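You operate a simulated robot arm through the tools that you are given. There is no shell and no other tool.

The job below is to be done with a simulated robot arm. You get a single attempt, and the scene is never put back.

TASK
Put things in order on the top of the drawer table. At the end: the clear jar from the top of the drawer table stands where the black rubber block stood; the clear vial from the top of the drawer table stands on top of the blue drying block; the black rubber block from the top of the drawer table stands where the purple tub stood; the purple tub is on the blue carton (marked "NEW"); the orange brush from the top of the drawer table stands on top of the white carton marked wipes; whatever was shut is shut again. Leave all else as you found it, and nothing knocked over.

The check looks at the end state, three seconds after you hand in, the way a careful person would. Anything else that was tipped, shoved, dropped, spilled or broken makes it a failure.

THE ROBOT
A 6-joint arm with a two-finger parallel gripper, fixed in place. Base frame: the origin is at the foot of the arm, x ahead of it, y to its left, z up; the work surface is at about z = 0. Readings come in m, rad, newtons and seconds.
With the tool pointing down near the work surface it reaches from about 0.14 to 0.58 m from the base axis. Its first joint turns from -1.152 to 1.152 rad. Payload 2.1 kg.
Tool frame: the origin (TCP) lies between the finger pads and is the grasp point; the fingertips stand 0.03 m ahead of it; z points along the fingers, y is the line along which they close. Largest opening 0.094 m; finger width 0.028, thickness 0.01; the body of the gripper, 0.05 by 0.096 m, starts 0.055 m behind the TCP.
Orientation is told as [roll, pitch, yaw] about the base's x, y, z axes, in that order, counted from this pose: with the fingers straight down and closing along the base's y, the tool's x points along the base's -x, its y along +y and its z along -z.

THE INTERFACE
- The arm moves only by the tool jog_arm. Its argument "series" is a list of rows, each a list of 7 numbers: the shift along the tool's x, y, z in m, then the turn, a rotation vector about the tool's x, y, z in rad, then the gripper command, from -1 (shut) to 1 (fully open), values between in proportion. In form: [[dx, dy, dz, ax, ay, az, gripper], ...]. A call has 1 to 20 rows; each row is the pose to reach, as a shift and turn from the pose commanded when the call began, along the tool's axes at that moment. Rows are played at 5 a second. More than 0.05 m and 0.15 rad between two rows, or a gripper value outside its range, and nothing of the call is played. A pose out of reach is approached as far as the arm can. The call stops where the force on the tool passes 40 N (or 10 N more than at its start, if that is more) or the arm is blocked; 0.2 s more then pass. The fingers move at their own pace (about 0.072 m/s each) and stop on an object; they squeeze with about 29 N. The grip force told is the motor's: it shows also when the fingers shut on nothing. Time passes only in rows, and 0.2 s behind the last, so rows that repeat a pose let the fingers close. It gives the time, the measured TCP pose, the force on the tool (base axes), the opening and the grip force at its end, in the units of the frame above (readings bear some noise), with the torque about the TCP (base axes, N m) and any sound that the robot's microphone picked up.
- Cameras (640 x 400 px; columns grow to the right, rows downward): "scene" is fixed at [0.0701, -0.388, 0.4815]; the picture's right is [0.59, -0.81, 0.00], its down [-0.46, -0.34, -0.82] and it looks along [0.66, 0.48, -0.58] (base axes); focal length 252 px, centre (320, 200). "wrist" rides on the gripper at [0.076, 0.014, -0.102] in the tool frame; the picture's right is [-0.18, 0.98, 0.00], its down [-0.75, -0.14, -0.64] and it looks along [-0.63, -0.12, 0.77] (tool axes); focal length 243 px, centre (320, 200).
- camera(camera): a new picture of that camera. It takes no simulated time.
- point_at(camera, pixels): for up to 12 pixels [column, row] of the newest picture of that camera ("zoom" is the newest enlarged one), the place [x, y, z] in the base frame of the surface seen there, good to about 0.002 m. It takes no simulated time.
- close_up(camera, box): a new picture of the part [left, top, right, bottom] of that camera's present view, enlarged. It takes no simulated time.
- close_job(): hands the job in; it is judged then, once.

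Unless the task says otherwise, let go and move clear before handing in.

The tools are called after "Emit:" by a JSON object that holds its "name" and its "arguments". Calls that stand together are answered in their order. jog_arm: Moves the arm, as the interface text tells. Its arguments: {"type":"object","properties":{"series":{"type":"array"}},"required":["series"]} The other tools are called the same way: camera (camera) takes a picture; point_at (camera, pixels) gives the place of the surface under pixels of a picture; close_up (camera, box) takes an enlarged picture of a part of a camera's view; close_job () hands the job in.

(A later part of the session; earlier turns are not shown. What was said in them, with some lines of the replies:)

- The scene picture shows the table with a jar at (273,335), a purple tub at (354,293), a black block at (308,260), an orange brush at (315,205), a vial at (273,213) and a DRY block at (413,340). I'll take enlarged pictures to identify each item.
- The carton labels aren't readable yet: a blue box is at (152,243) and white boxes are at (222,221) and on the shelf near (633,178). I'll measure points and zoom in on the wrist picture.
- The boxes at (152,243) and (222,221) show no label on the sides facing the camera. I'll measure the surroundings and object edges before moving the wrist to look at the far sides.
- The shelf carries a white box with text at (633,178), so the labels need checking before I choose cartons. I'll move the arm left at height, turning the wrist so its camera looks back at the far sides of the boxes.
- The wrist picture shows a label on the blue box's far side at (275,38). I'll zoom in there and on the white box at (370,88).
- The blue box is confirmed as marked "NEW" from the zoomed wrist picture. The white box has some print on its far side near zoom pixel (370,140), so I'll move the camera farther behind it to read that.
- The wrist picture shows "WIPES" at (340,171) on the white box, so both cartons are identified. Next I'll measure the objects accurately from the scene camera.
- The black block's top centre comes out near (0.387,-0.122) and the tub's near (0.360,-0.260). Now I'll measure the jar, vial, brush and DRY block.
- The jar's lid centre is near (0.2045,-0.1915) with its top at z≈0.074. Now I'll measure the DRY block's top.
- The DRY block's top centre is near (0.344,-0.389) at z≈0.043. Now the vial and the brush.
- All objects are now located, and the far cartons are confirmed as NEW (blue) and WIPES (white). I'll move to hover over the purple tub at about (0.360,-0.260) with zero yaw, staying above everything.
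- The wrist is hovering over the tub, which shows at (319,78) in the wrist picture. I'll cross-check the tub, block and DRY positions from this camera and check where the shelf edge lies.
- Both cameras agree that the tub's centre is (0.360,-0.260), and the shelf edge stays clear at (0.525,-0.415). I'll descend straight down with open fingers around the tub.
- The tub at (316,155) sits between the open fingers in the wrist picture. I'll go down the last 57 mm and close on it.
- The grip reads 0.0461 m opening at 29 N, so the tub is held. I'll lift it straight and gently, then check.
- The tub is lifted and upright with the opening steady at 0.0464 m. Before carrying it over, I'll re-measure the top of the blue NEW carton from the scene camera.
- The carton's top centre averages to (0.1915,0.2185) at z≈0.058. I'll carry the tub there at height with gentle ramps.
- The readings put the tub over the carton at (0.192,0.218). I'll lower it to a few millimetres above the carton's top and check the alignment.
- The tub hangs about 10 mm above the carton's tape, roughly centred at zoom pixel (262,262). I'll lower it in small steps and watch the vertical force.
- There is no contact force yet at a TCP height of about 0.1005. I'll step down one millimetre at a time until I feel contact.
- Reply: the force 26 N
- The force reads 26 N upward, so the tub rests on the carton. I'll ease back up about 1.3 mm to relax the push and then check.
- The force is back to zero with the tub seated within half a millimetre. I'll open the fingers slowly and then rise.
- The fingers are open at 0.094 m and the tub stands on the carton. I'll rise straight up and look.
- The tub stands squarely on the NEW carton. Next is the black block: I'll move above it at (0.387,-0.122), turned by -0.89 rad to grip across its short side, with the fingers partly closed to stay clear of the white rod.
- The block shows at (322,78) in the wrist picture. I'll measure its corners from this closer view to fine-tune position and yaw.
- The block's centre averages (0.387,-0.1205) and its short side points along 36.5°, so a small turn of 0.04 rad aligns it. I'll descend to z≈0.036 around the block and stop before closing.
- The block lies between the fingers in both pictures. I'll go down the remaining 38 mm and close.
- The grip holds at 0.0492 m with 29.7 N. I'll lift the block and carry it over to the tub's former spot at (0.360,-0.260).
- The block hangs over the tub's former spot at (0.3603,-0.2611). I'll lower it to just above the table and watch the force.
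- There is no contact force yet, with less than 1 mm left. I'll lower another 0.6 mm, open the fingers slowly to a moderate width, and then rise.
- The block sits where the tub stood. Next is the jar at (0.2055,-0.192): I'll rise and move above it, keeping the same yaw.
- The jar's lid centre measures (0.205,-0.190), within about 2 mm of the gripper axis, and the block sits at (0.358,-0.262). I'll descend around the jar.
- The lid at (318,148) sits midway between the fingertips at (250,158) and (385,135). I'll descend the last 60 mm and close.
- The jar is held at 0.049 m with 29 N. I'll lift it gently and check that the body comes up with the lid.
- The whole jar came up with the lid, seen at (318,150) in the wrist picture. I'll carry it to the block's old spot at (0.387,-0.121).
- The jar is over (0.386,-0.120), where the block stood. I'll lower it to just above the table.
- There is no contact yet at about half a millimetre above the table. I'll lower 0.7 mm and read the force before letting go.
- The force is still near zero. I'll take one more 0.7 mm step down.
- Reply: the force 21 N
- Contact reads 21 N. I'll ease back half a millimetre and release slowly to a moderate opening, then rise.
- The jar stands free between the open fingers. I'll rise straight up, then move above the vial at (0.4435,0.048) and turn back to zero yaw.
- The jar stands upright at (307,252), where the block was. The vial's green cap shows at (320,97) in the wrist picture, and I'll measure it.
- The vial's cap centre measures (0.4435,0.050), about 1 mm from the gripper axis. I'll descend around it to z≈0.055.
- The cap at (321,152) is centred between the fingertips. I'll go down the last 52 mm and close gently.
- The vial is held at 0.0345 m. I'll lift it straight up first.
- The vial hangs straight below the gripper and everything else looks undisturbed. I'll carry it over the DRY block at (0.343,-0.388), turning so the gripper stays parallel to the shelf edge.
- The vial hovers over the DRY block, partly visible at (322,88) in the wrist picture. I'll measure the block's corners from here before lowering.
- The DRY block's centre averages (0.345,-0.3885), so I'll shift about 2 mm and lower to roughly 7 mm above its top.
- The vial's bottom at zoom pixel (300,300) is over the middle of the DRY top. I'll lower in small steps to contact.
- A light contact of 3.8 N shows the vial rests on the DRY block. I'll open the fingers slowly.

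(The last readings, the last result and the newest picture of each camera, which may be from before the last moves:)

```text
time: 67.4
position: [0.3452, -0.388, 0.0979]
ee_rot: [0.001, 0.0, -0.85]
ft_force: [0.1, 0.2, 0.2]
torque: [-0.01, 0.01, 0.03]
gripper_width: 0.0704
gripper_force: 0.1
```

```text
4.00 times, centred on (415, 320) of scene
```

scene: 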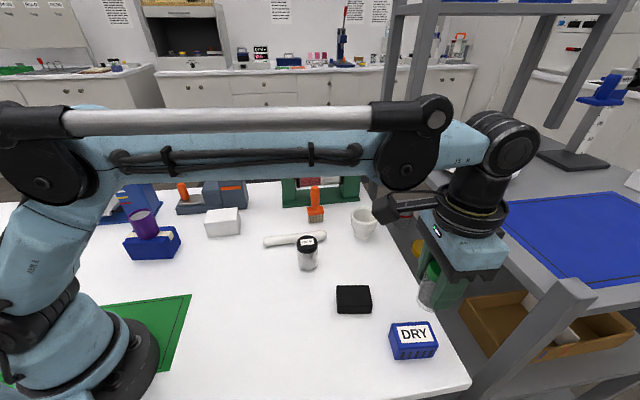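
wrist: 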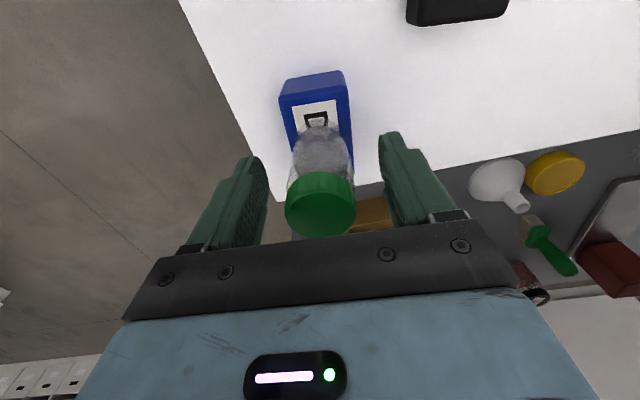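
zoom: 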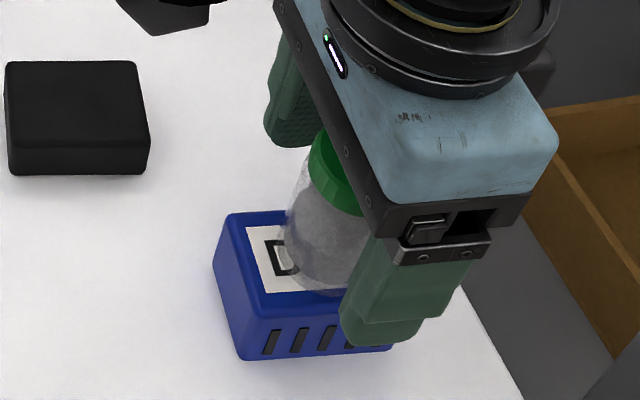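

The vial stands by itself on the DRY block. I'll rise straight up and then go over to the brush at (0.530,-0.037), turning to +0.785 rad so the fingers close along the brush head's long side.

Emit:
{"name": "jog_arm", "arguments": {"series": [[0, 0, -0.01, 0, 0, 0, 0.5], [0, 0, -0.04, 0, 0, 0, 0.5], [0, 0, -0.08, 0, 0, 0, 0.5], [0, 0, -0.1225, 0, 0, 0, 0.5], [0.0118, 0.0309, -0.1225, 0, 0, -0.1362, 0.5], [0.0236, 0.0618, -0.1225, 0, 0, -0.2723, 0.5], [0.0354, 0.0927, -0.1225, 0, 0, -0.4085, 0.5], [0.0472, 0.1236, -0.1225, 0, 0, -0.5447, 0.5], [0.059, 0.1545, -0.1225, 0, 0, -0.6808, 0.5], [0.0708, 0.1854, -0.1225, 0, 0, -0.817, 0.5], [0.0826, 0.2162, -0.1225, 0, 0, -0.9532, 0.5], [0.0944, 0.2471, -0.1225, 0, 0, -1.0893, 0.5], [0.1062, 0.278, -0.1225, 0, 0, -1.2255, 0.5], [0.118, 0.3089, -0.1225, 0, 0, -1.3617, 0.5], [0.1298, 0.3398, -0.1225, 0, 0, -1.4978, 0.5], [0.1416, 0.3707, -0.1225, 0, 0, -1.634, 0.5], [0.1416, 0.3707, -0.1225, 0, 0, -1.634, 0.5]]}}

Emit:
{"name": "camera", "arguments": {"camera": "wrist"}}

Emit:
{"name": "camera", "arguments": {"camera": "scene"}}

```text
time: 71.0
position: [0.5306, -0.0382, 0.2207]
ee_rot: [0.0, -0.002, 0.786]
ft_force: [0.2, -0.3, -0.7]
torque: [0.04, 0.01, -0.03]
gripper_width: 0.0706
gripper_force: 0.0
```

```text
taken
```

wrist: 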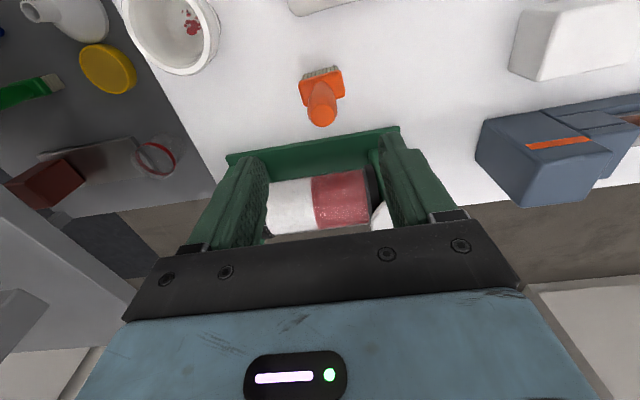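

```text
taken
```

scene: 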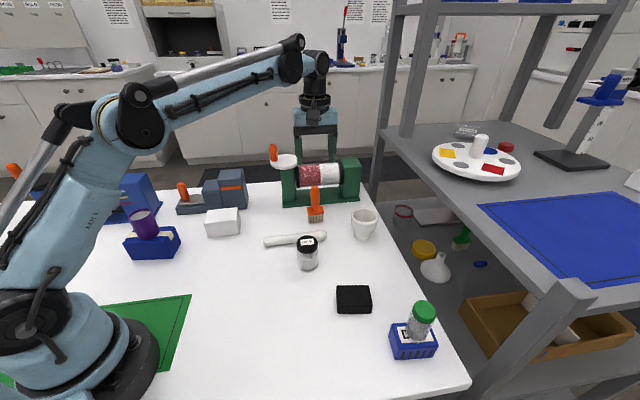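

The vial stands upright on the DRY block at (421,320) in the scene picture. I'll measure the brush handle, at (321,105) in the wrist picture.

Emit:
{"name": "close_up", "arguments": {"camera": "wrist", "box": [280, 50, 370, 140]}}

Emit:
{"name": "close_up", "arguments": {"camera": "scene", "box": [380, 285, 460, 365]}}

Emit:
{"name": "point_at", "arguments": {"camera": "wrist", "pixels": [[321, 118], [309, 112], [334, 112], [321, 104], [320, 92], [312, 95], [330, 95], [302, 88], [342, 76], [304, 101], [345, 94], [323, 125]]}}

```text
4.44 times, centred on (325, 95) of wrist
```

zoom: 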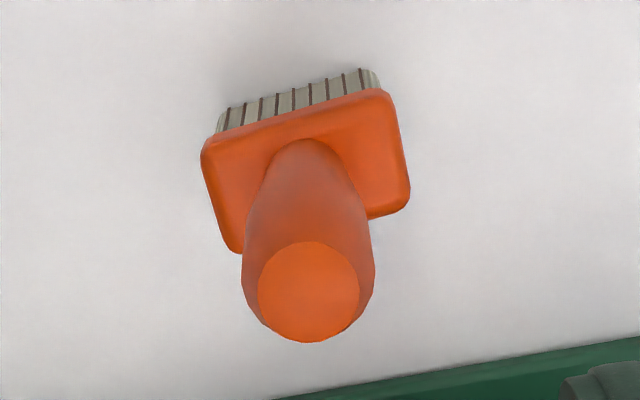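

```text
5.00 times, centred on (420, 325) of scene
```

zoom: 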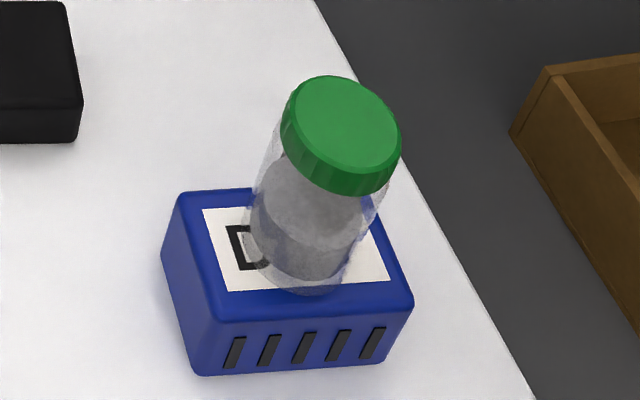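

```text
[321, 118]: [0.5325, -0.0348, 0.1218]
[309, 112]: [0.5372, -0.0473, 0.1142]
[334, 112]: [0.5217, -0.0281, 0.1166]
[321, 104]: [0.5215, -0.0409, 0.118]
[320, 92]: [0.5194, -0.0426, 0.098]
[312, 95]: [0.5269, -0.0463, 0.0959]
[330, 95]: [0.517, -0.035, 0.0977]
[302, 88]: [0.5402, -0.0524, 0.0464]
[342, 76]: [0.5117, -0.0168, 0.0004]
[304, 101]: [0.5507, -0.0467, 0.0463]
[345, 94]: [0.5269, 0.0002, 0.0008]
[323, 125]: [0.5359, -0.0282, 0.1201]
```

The handle's axis is at about (0.529,-0.036), 1–2 mm from the gripper axis, with its top at z≈0.119. I'll descend partway with a tiny shift and check the clearance to the roller machine.

Emit:
{"name": "jog_arm", "arguments": {"series": [[0, 0.0015, 0.02, 0, 0, 0, 0.5], [0, 0.0015, 0.045, 0, 0, 0, 0.5], [0, 0.0015, 0.065, 0, 0, 0, 0.5], [0, 0.0015, 0.075, 0, 0, 0, 0.5], [0, 0.0015, 0.075, 0, 0, 0, 0.5]]}}

Emit:
{"name": "camera", "arguments": {"camera": "wrist"}}

Emit:
{"name": "close_up", "arguments": {"camera": "scene", "box": [240, 110, 400, 240]}}

```text
time: 72.2
position: [0.5286, -0.0357, 0.1458]
ee_rot: [-0.001, -0.002, 0.783]
ft_force: [0.4, -0.5, 0.2]
torque: [-0.01, 0.0, 0.02]
gripper_width: 0.0708
gripper_force: 0.0
```

```text
taken
```

wrist: 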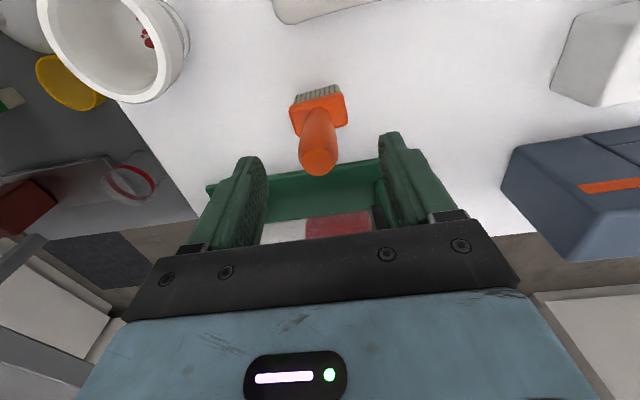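

```text
3.08 times, centred on (320, 175) of scene
```

zoom: 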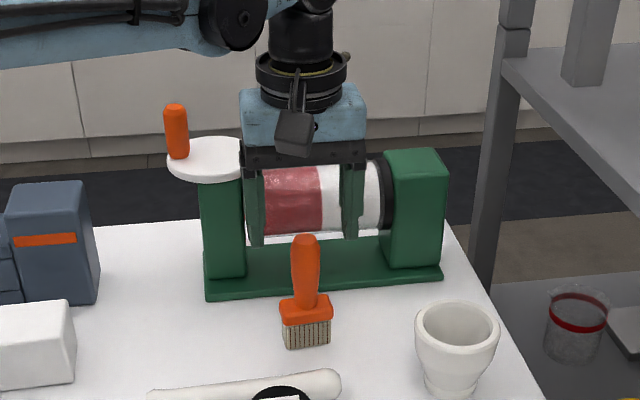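

The handle's top shows at (320,163), a little below the fingertip midline. I'll measure it again from this closer view.

Emit:
{"name": "close_up", "arguments": {"camera": "wrist", "box": [270, 75, 370, 185]}}

Emit:
{"name": "point_at", "arguments": {"camera": "wrist", "pixels": [[319, 163], [301, 155], [337, 153], [318, 150], [320, 174], [317, 130], [303, 130], [331, 130], [292, 118], [347, 108], [320, 120], [309, 122]]}}

```text
3.64 times, centred on (320, 130) of wrist
```

zoom: 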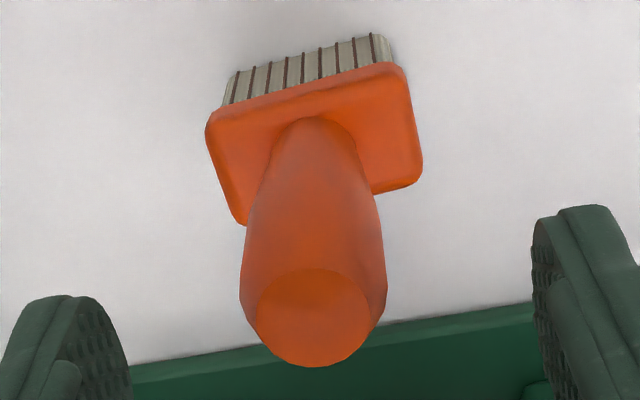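

```text
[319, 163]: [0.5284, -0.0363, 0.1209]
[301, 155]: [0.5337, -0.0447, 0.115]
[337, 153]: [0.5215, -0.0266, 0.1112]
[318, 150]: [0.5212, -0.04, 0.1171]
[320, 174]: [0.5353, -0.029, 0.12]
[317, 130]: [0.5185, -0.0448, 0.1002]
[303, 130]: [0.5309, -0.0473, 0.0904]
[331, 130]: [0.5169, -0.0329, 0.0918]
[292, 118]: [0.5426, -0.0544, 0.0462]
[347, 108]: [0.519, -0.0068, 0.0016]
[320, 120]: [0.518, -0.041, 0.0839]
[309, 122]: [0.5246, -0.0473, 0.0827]
```

The handle centre measures (0.5284,-0.0363), matching the gripper axis. I'll descend the remaining 57 mm and close on the handle.

Emit:
{"name": "jog_arm", "arguments": {"series": [[0, 0, 0.015, 0, 0, 0, 0.5], [0, 0, 0.035, 0, 0, 0, 0.5], [0, 0, 0.05, 0, 0, 0, 0.5], [0, 0, 0.057, 0, 0, 0, 0.5], [0, 0, 0.057, 0, 0, 0, 0.5]]}}

Emit:
{"name": "camera", "arguments": {"camera": "wrist"}}

Emit:
{"name": "close_up", "arguments": {"camera": "scene", "box": [240, 110, 400, 240]}}

```text
time: 73.4
position: [0.529, -0.0358, 0.0882]
ee_rot: [-0.002, -0.001, 0.783]
ft_force: [-0.1, -0.1, -0.7]
torque: [0.02, -0.02, -0.01]
gripper_width: 0.0705
gripper_force: 0.0
```

```text
taken
```

wrist: 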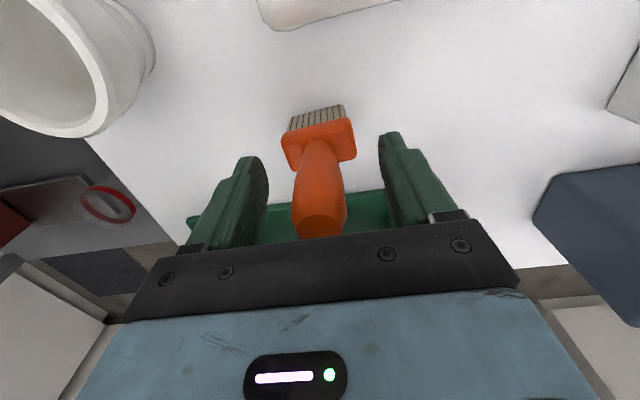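

```text
3.08 times, centred on (320, 175) of scene
```

zoom: 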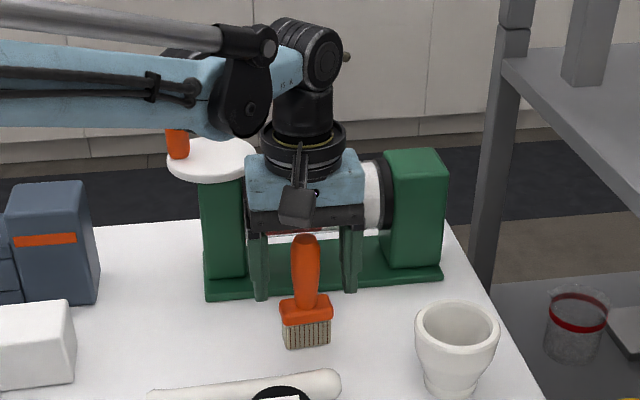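

The fingers straddle the handle, with tips at (258,298) and (350,290) in the zoomed view just above the brush head. I'll close slowly.

Emit:
{"name": "jog_arm", "arguments": {"series": [[0, 0, 0, 0, 0, 0, 0.1], [0, 0, 0, 0, 0, 0, -0.2], [0, 0, 0, 0, 0, 0, -0.4], [0, 0, 0, 0, 0, 0, -0.55], [0, 0, 0, 0, 0, 0, -1], [0, 0, 0, 0, 0, 0, -1], [0, 0, 0, 0, 0, 0, -1]]}}

Emit:
{"name": "camera", "arguments": {"camera": "wrist"}}

Emit:
{"name": "close_up", "arguments": {"camera": "scene", "box": [240, 110, 400, 240]}}

```text
time: 75.0
position: [0.5281, -0.0347, 0.0876]
ee_rot: [-0.001, -0.002, 0.783]
ft_force: [1.1, -0.2, 0.1]
torque: [0.02, 0.02, 0.02]
gripper_width: 0.025
gripper_force: 28.6
```

```text
taken
```

wrist: 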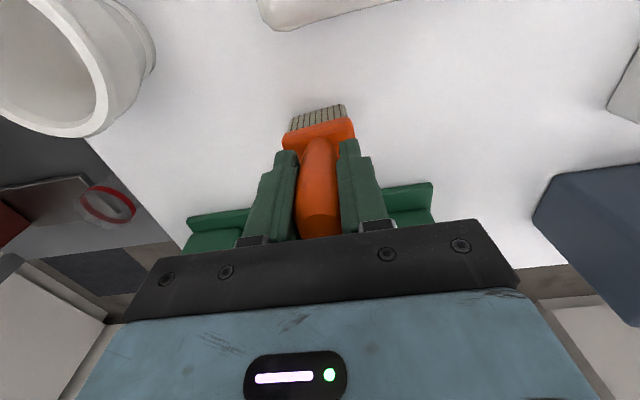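

```text
3.08 times, centred on (320, 175) of scene
```

zoom: 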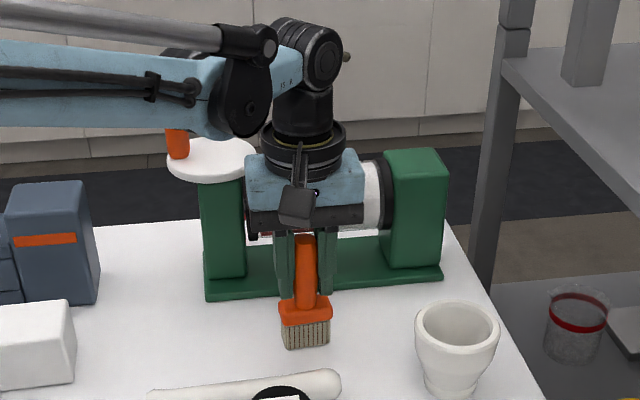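

The brush is gripped at 0.025 m with 28.6 N. I'll lift it straight up and then re-measure the white WIPES carton.

Emit:
{"name": "jog_arm", "arguments": {"series": [[0, 0, -0.003, 0, 0, 0, -1], [0, 0, -0.012, 0, 0, 0, -1], [0, 0, -0.03, 0, 0, 0, -1], [0, 0, -0.06, 0, 0, 0, -1], [0, 0, -0.09, 0, 0, 0, -1], [0, 0, -0.115, 0, 0, 0, -1], [0, 0, -0.125, 0, 0, 0, -1], [0, 0, -0.125, 0, 0, 0, -1]]}}

Emit:
{"name": "camera", "arguments": {"camera": "wrist"}}

Emit:
{"name": "close_up", "arguments": {"camera": "scene", "box": [190, 195, 260, 245]}}

Emit:
{"name": "close_up", "arguments": {"camera": "scene", "box": [240, 80, 400, 240]}}

```text
time: 76.8
position: [0.528, -0.0364, 0.2115]
ee_rot: [-0.001, -0.002, 0.782]
ft_force: [0.6, -0.1, -0.9]
torque: [-0.02, 0.01, 0.01]
gripper_width: 0.0247
gripper_force: 29.2
```

```text
taken
```

wrist: 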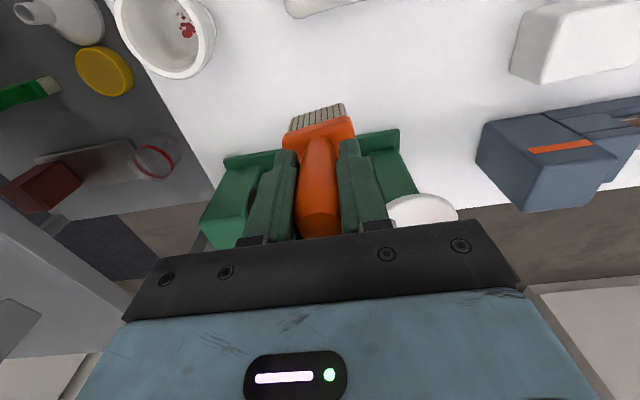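

```text
8.00 times, centred on (225, 220) of scene
```

zoom: 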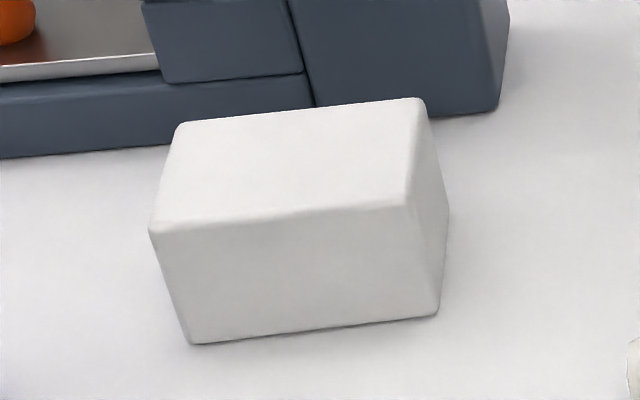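

```text
2.50 times, centred on (320, 160) of scene
```

zoom: 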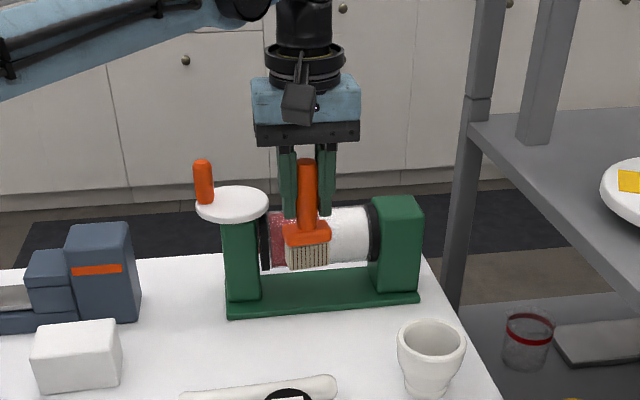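

The brush is lifted cleanly and hangs straight. I'll take the zoomed view of the white carton again and measure its top corners.

Emit:
{"name": "close_up", "arguments": {"camera": "scene", "box": [190, 195, 260, 245]}}

Emit:
{"name": "point_at", "arguments": {"camera": "zoom", "pixels": [[182, 128], [418, 103], [405, 200], [158, 225], [290, 165], [300, 120], [280, 210], [170, 180], [412, 150], [200, 338], [435, 312]]}}

Emit:
{"name": "point_at", "arguments": {"camera": "wrist", "pixels": [[520, 75], [542, 80], [555, 5], [635, 60], [590, 40]]}}

```text
8.00 times, centred on (225, 220) of scene
```

zoom: 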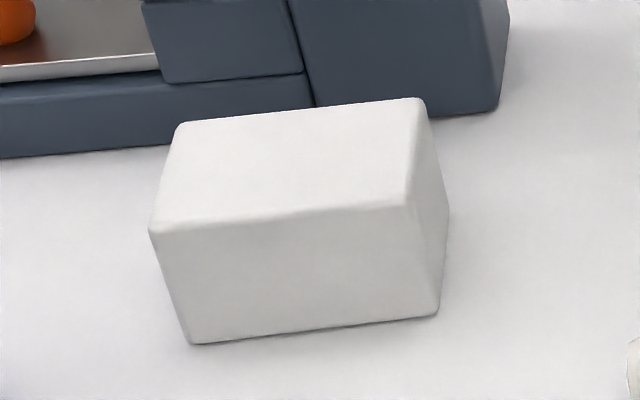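

```text
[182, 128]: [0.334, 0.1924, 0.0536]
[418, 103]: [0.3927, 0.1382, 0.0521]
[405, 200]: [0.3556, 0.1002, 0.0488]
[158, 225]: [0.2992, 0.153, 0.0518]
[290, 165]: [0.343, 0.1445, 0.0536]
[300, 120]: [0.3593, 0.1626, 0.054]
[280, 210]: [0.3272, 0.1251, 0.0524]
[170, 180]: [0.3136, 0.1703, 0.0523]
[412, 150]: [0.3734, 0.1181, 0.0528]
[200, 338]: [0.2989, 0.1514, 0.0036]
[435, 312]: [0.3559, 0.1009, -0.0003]
```

```text
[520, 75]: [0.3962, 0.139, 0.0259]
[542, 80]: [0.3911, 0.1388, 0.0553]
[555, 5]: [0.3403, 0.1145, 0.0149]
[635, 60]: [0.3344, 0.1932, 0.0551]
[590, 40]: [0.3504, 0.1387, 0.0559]
```

The WIPES carton's top centre is (0.3457,0.1475) at z≈0.0535, directly along the tool's y axis. I'll carry the brush there at height.

Emit:
{"name": "jog_arm", "arguments": {"series": [[0, 0.014, 0, 0, 0, 0, -1], [0, 0.0385, 0, 0, 0, 0, -1], [0, 0.0735, 0, 0, 0, 0, -1], [0, 0.1085, 0, 0, 0, 0, -1], [0, 0.1435, 0, 0, 0, 0, -1], [0, 0.1785, 0, 0, 0, 0, -1], [0, 0.2135, 0, 0, 0, 0, -1], [0, 0.238, 0, 0, 0, 0, -1], [0, 0.252, 0, 0, 0, 0, -1], [0, 0.259, 0, 0, 0, 0, -1], [0, 0.259, 0, 0, 0, 0, -1]]}}

Emit:
{"name": "camera", "arguments": {"camera": "wrist"}}

Emit:
{"name": "camera", "arguments": {"camera": "scene"}}

```text
time: 79.2
position: [0.3462, 0.1468, 0.2152]
ee_rot: [-0.002, -0.001, 0.783]
ft_force: [-1.5, 0.5, 0.0]
torque: [0.02, 0.0, 0.02]
gripper_width: 0.0245
gripper_force: 28.5
```

```text
taken
```

wrist: 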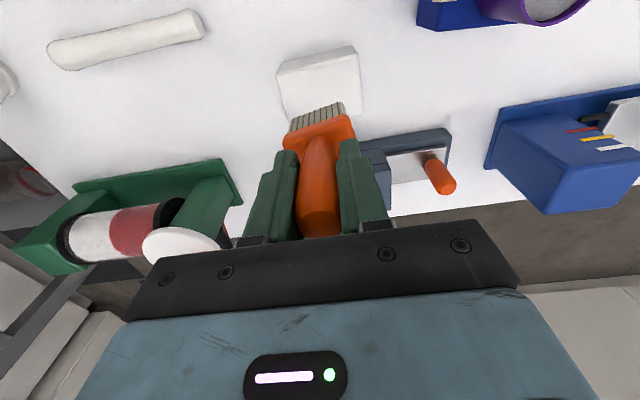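

```text
taken
```

scene: 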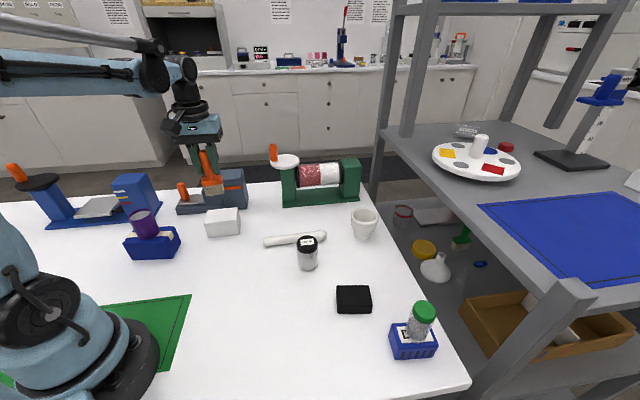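

The brush hangs over the carton, with its head parallel to the carton's long edge in the wrist picture. I'll lower it to about 8 mm above the top.

Emit:
{"name": "jog_arm", "arguments": {"series": [[0, 0, 0.01, 0, 0, 0, -1], [0, 0, 0.03, 0, 0, 0, -1], [0, 0, 0.05, 0, 0, 0, -1], [0, 0, 0.06, 0, 0, 0, -1], [0, 0, 0.063, 0, 0, 0, -1], [0, 0, 0.063, 0, 0, 0, -1]]}}

Emit:
{"name": "camera", "arguments": {"camera": "wrist"}}

Emit:
{"name": "close_up", "arguments": {"camera": "scene", "box": [180, 150, 270, 245]}}

```text
time: 80.6
position: [0.3451, 0.1478, 0.1519]
ee_rot: [-0.002, -0.002, 0.782]
ft_force: [0.2, -0.2, -1.0]
torque: [0.0, -0.01, 0.02]
gripper_width: 0.0248
gripper_force: 28.9
```

```text
taken
```

wrist: 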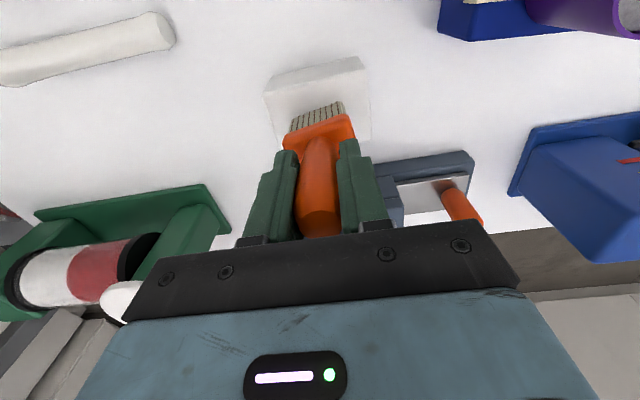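

```text
4.21 times, centred on (225, 198) of scene
```

zoom: 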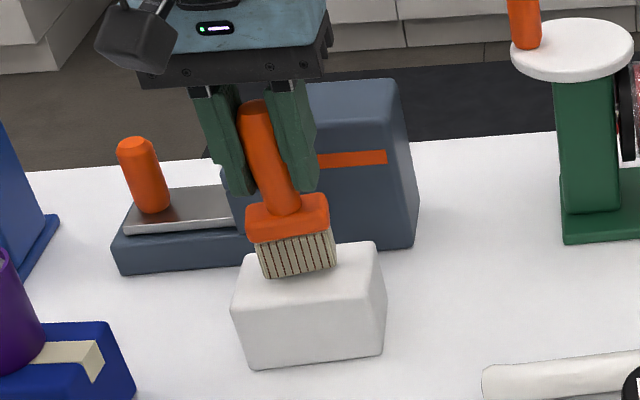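

The brush is vertical, matching the picture's vertical lean, but it may sit a few millimetres to the left of the carton's centre. I'll measure the bristle corners.

Emit:
{"name": "point_at", "arguments": {"camera": "zoom", "pixels": [[266, 274], [333, 264], [300, 268], [262, 245], [330, 232], [250, 235], [327, 225], [240, 300], [376, 288], [368, 248], [330, 205], [252, 210]]}}

```text
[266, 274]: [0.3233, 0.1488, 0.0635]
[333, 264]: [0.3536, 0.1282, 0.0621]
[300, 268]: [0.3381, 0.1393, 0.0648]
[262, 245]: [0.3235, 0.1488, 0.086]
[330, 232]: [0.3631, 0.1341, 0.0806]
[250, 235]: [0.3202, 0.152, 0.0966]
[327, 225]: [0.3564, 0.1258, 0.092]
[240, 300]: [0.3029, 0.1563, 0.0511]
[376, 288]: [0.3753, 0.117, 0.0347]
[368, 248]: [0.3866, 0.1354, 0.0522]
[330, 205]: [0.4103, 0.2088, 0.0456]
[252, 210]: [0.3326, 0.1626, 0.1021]
```

The bristle footprint's centre works out to (0.344,0.147), within 2 mm of the carton's centre. I'll lower in small steps to contact.

Emit:
{"name": "jog_arm", "arguments": {"series": [[0, 0, 0.003, 0, 0, 0, -1], [0, 0, 0.0065, 0, 0, 0, -1], [0, 0, 0.0065, 0, 0, 0, -1]]}}

Emit:
{"name": "jog_arm", "arguments": {"series": [[0, 0, 0.001, 0, 0, 0, -1], [0, 0, 0.001, 0, 0, 0, -1]]}}

Emit:
{"name": "close_up", "arguments": {"camera": "scene", "box": [190, 180, 260, 245]}}

```text
time: 81.4
position: [0.3453, 0.1481, 0.1446]
ee_rot: [-0.002, -0.004, 0.784]
ft_force: [-0.7, -0.8, 27.7]
torque: [0.0, 0.08, -0.14]
gripper_width: 0.0249
gripper_force: 29.6
```

```text
time: 82.0
position: [0.3457, 0.1485, 0.1433]
ee_rot: [0.0, -0.003, 0.785]
ft_force: [-2.0, 2.9, 25.6]
torque: [0.22, 0.02, -0.06]
gripper_width: 0.0247
gripper_force: 29.3
```

```text
6.15 times, centred on (225, 212) of scene
```

zoom: 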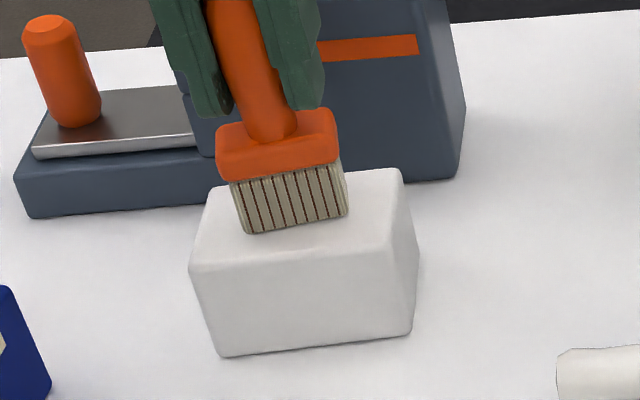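

The force is 26–28 N, so the brush already rests on the carton. I'll ease up in small steps until the push is nearly gone.

Emit:
{"name": "jog_arm", "arguments": {"series": [[0, 0, -0.0005, 0, 0, 0, -1], [0, 0, -0.0005, 0, 0, 0, -1]]}}

```text
time: 82.6
position: [0.3458, 0.148, 0.1425]
ee_rot: [-0.002, -0.005, 0.784]
ft_force: [0.9, 2.7, 11.9]
torque: [0.32, -0.09, -0.01]
gripper_width: 0.0249
gripper_force: 29.1
```

Emit:
{"name": "jog_arm", "arguments": {"series": [[0, 0, -0.0003, 0, 0, 0, -1], [0, 0, -0.0003, 0, 0, 0, -1]]}}

Emit:
{"name": "close_up", "arguments": {"camera": "scene", "box": [190, 150, 260, 245]}}

Emit:
{"name": "camera", "arguments": {"camera": "wrist"}}

```text
time: 83.2
position: [0.3455, 0.1468, 0.1438]
ee_rot: [-0.003, -0.002, 0.785]
ft_force: [-0.8, 0.1, -0.1]
torque: [-0.03, 0.0, -0.02]
gripper_width: 0.0246
gripper_force: 29.2
```

```text
4.21 times, centred on (225, 198) of scene
```

zoom: 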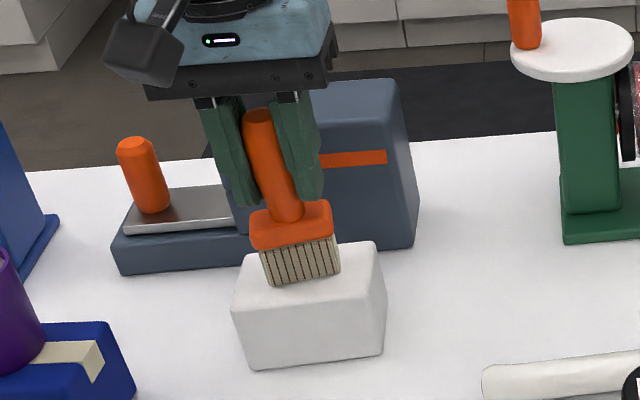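

```text
taken
```

wrist: 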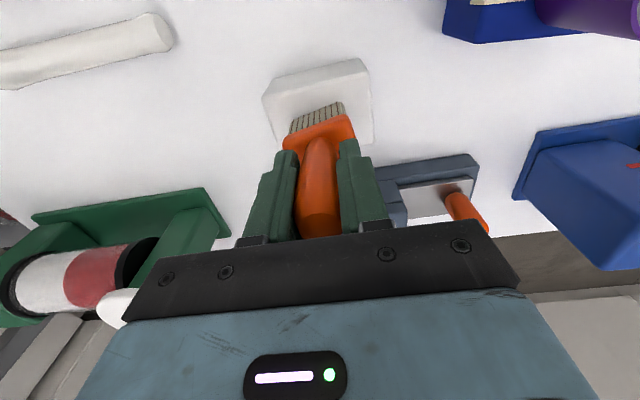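

The force is now zero and the brush is seated to within about 0.3 mm, still vertical. I'll open the fingers slowly.

Emit:
{"name": "jog_arm", "arguments": {"series": [[0, 0, 0.0001, 0, 0, 0, -0.6], [0, 0, 0.0001, 0, 0, 0, -0.4], [0, 0, 0.0001, 0, 0, 0, -0.3], [0, 0, 0.0001, 0, 0, 0, -0.1], [0, 0, 0.0001, 0, 0, 0, 0.2], [0, 0, 0.0001, 0, 0, 0, 0.5], [0, 0, 0.0001, 0, 0, 0, 0.5]]}}

Emit:
{"name": "camera", "arguments": {"camera": "wrist"}}

Emit:
{"name": "close_up", "arguments": {"camera": "scene", "box": [190, 150, 260, 245]}}

```text
time: 84.8
position: [0.3454, 0.1468, 0.1432]
ee_rot: [-0.001, -0.001, 0.785]
ft_force: [0.2, -0.4, 0.6]
torque: [-0.01, 0.0, 0.0]
gripper_width: 0.0706
gripper_force: 0.0
```

```text
taken
```

wrist: 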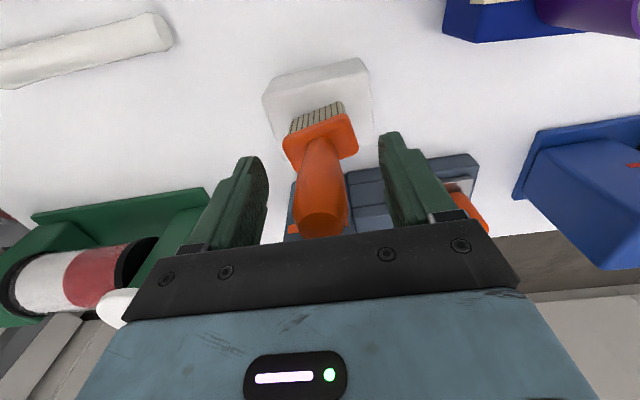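

```text
4.21 times, centred on (225, 198) of scene
```

zoom: 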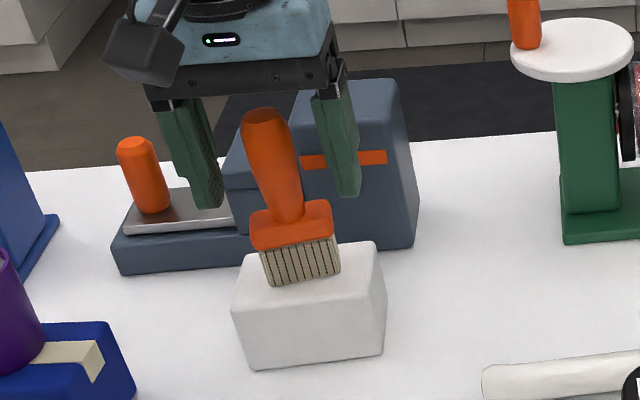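

The brush stands freely on the WIPES carton. I'll rise straight up well clear and check the whole scene.

Emit:
{"name": "jog_arm", "arguments": {"series": [[0, 0, -0.01, 0, 0, 0, 0.5], [0, 0, -0.035, 0, 0, 0, 0.5], [0, 0, -0.07, 0, 0, 0, 0.5], [0, 0, -0.11, 0, 0, 0, 0.5], [0, 0, -0.15, 0, 0, 0, 0.5], [0, 0, -0.18, 0, 0, 0, 0.5], [0, 0, -0.18, 0, 0, 0, 0.5]]}}

Emit:
{"name": "camera", "arguments": {"camera": "wrist"}}

Emit:
{"name": "camera", "arguments": {"camera": "scene"}}

```text
time: 86.4
position: [0.346, 0.1458, 0.3222]
ee_rot: [-0.002, -0.002, 0.784]
ft_force: [-0.3, 0.7, -0.1]
torque: [0.02, 0.01, 0.0]
gripper_width: 0.0702
gripper_force: 0.0
```

```text
taken
```

wrist: 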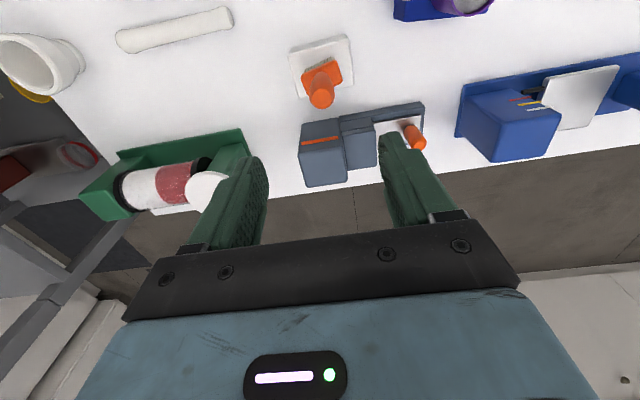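

```text
taken
```

scene: 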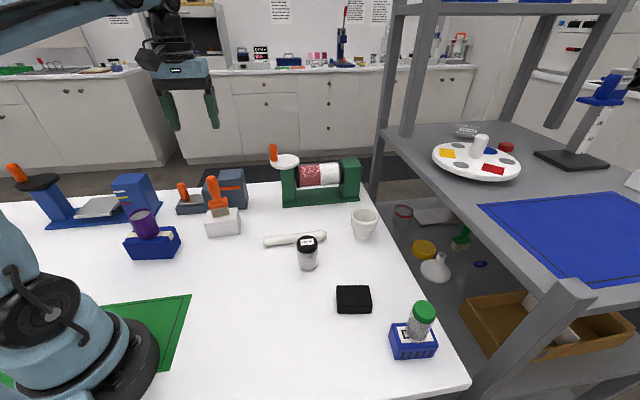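

All items look in place in the scene picture. I'll verify the final positions of the jar, block, tub, vial and brush with zoomed views.

Emit:
{"name": "close_up", "arguments": {"camera": "scene", "box": [260, 225, 400, 325]}}

Emit:
{"name": "point_at", "arguments": {"camera": "zoom", "pixels": [[215, 85], [180, 90], [255, 85], [215, 195], [355, 260], [435, 260], [500, 260], [355, 320], [505, 325], [430, 285]]}}

Emit:
{"name": "close_up", "arguments": {"camera": "scene", "box": [110, 170, 270, 270]}}

Emit:
{"name": "close_up", "arguments": {"camera": "scene", "box": [370, 280, 470, 370]}}

```text
4.00 times, centred on (330, 275) of scene
```

zoom: 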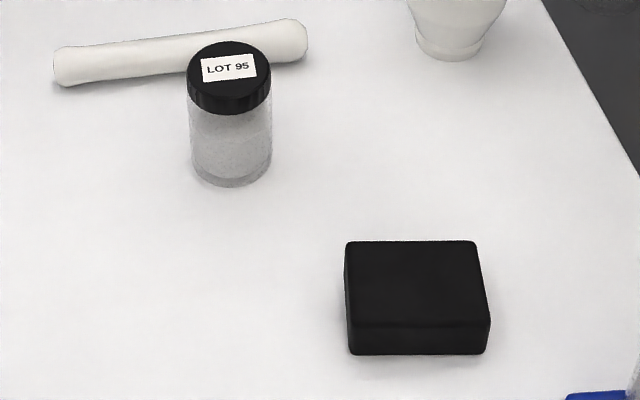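

```text
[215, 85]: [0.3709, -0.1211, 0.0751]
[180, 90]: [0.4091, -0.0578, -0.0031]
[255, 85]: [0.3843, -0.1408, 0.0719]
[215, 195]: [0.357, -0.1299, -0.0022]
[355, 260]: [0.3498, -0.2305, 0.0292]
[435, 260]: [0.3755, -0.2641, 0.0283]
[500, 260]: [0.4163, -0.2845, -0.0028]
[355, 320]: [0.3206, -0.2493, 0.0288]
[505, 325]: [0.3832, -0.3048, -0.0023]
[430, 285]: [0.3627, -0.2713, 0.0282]
```

```text
4.00 times, centred on (190, 220) of scene
```

zoom: 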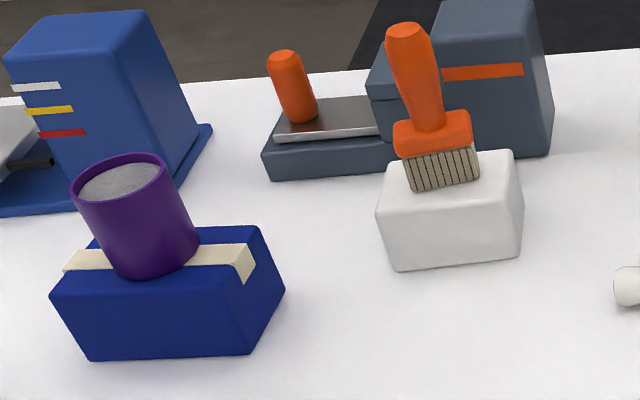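

```text
4.44 times, centred on (420, 325) of scene
```

zoom: 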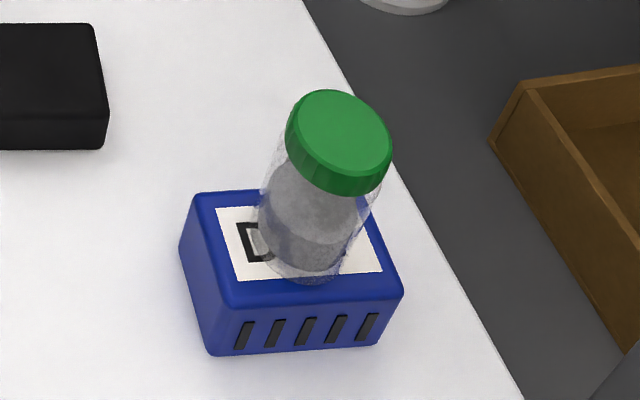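

The zoomed views show the tub on the NEW carton, the brush upright on the WIPES carton and the vial upright on the DRY block. The jar stands at the block's old spot and the block at the tub's old spot, with nothing else moved. The gripper is open and clear at z≈0.32, so I'll hand in.

Emit:
{"name": "close_job", "arguments": {}}

```text
The job is handed in.
```

The job is handed in, and all five items are where you asked. The last pictures before hand-in showed everything upright and nothing else out of place. I have not seen the check's verdict.

| Item | Now stands | Fit |
|---|---|---|
| Purple tub | On the blue carton marked "NEW" | Centred, contents level |
| Black rubber block | Where the tub stood | About 5 mm off the tub's centre |
| Clear jar | Where the block stood | Within about 2 mm, judged from the arm's readings |
| Clear vial | On top of the blue drying block | Near the centre |
| Orange brush | On top of the white carton marked "WIPES" | Near the centre, standing on its bristles |

I opened nothing, and the jar and vial lids stayed on. Three of the items touched down harder than intended: the tub, jar and brush pressed with about 20–28 N. I backed off before letting go of each, and the brush may have slipped a millimetre or two in the grip. The arm finished open and clear, about 0.32 m above the table.
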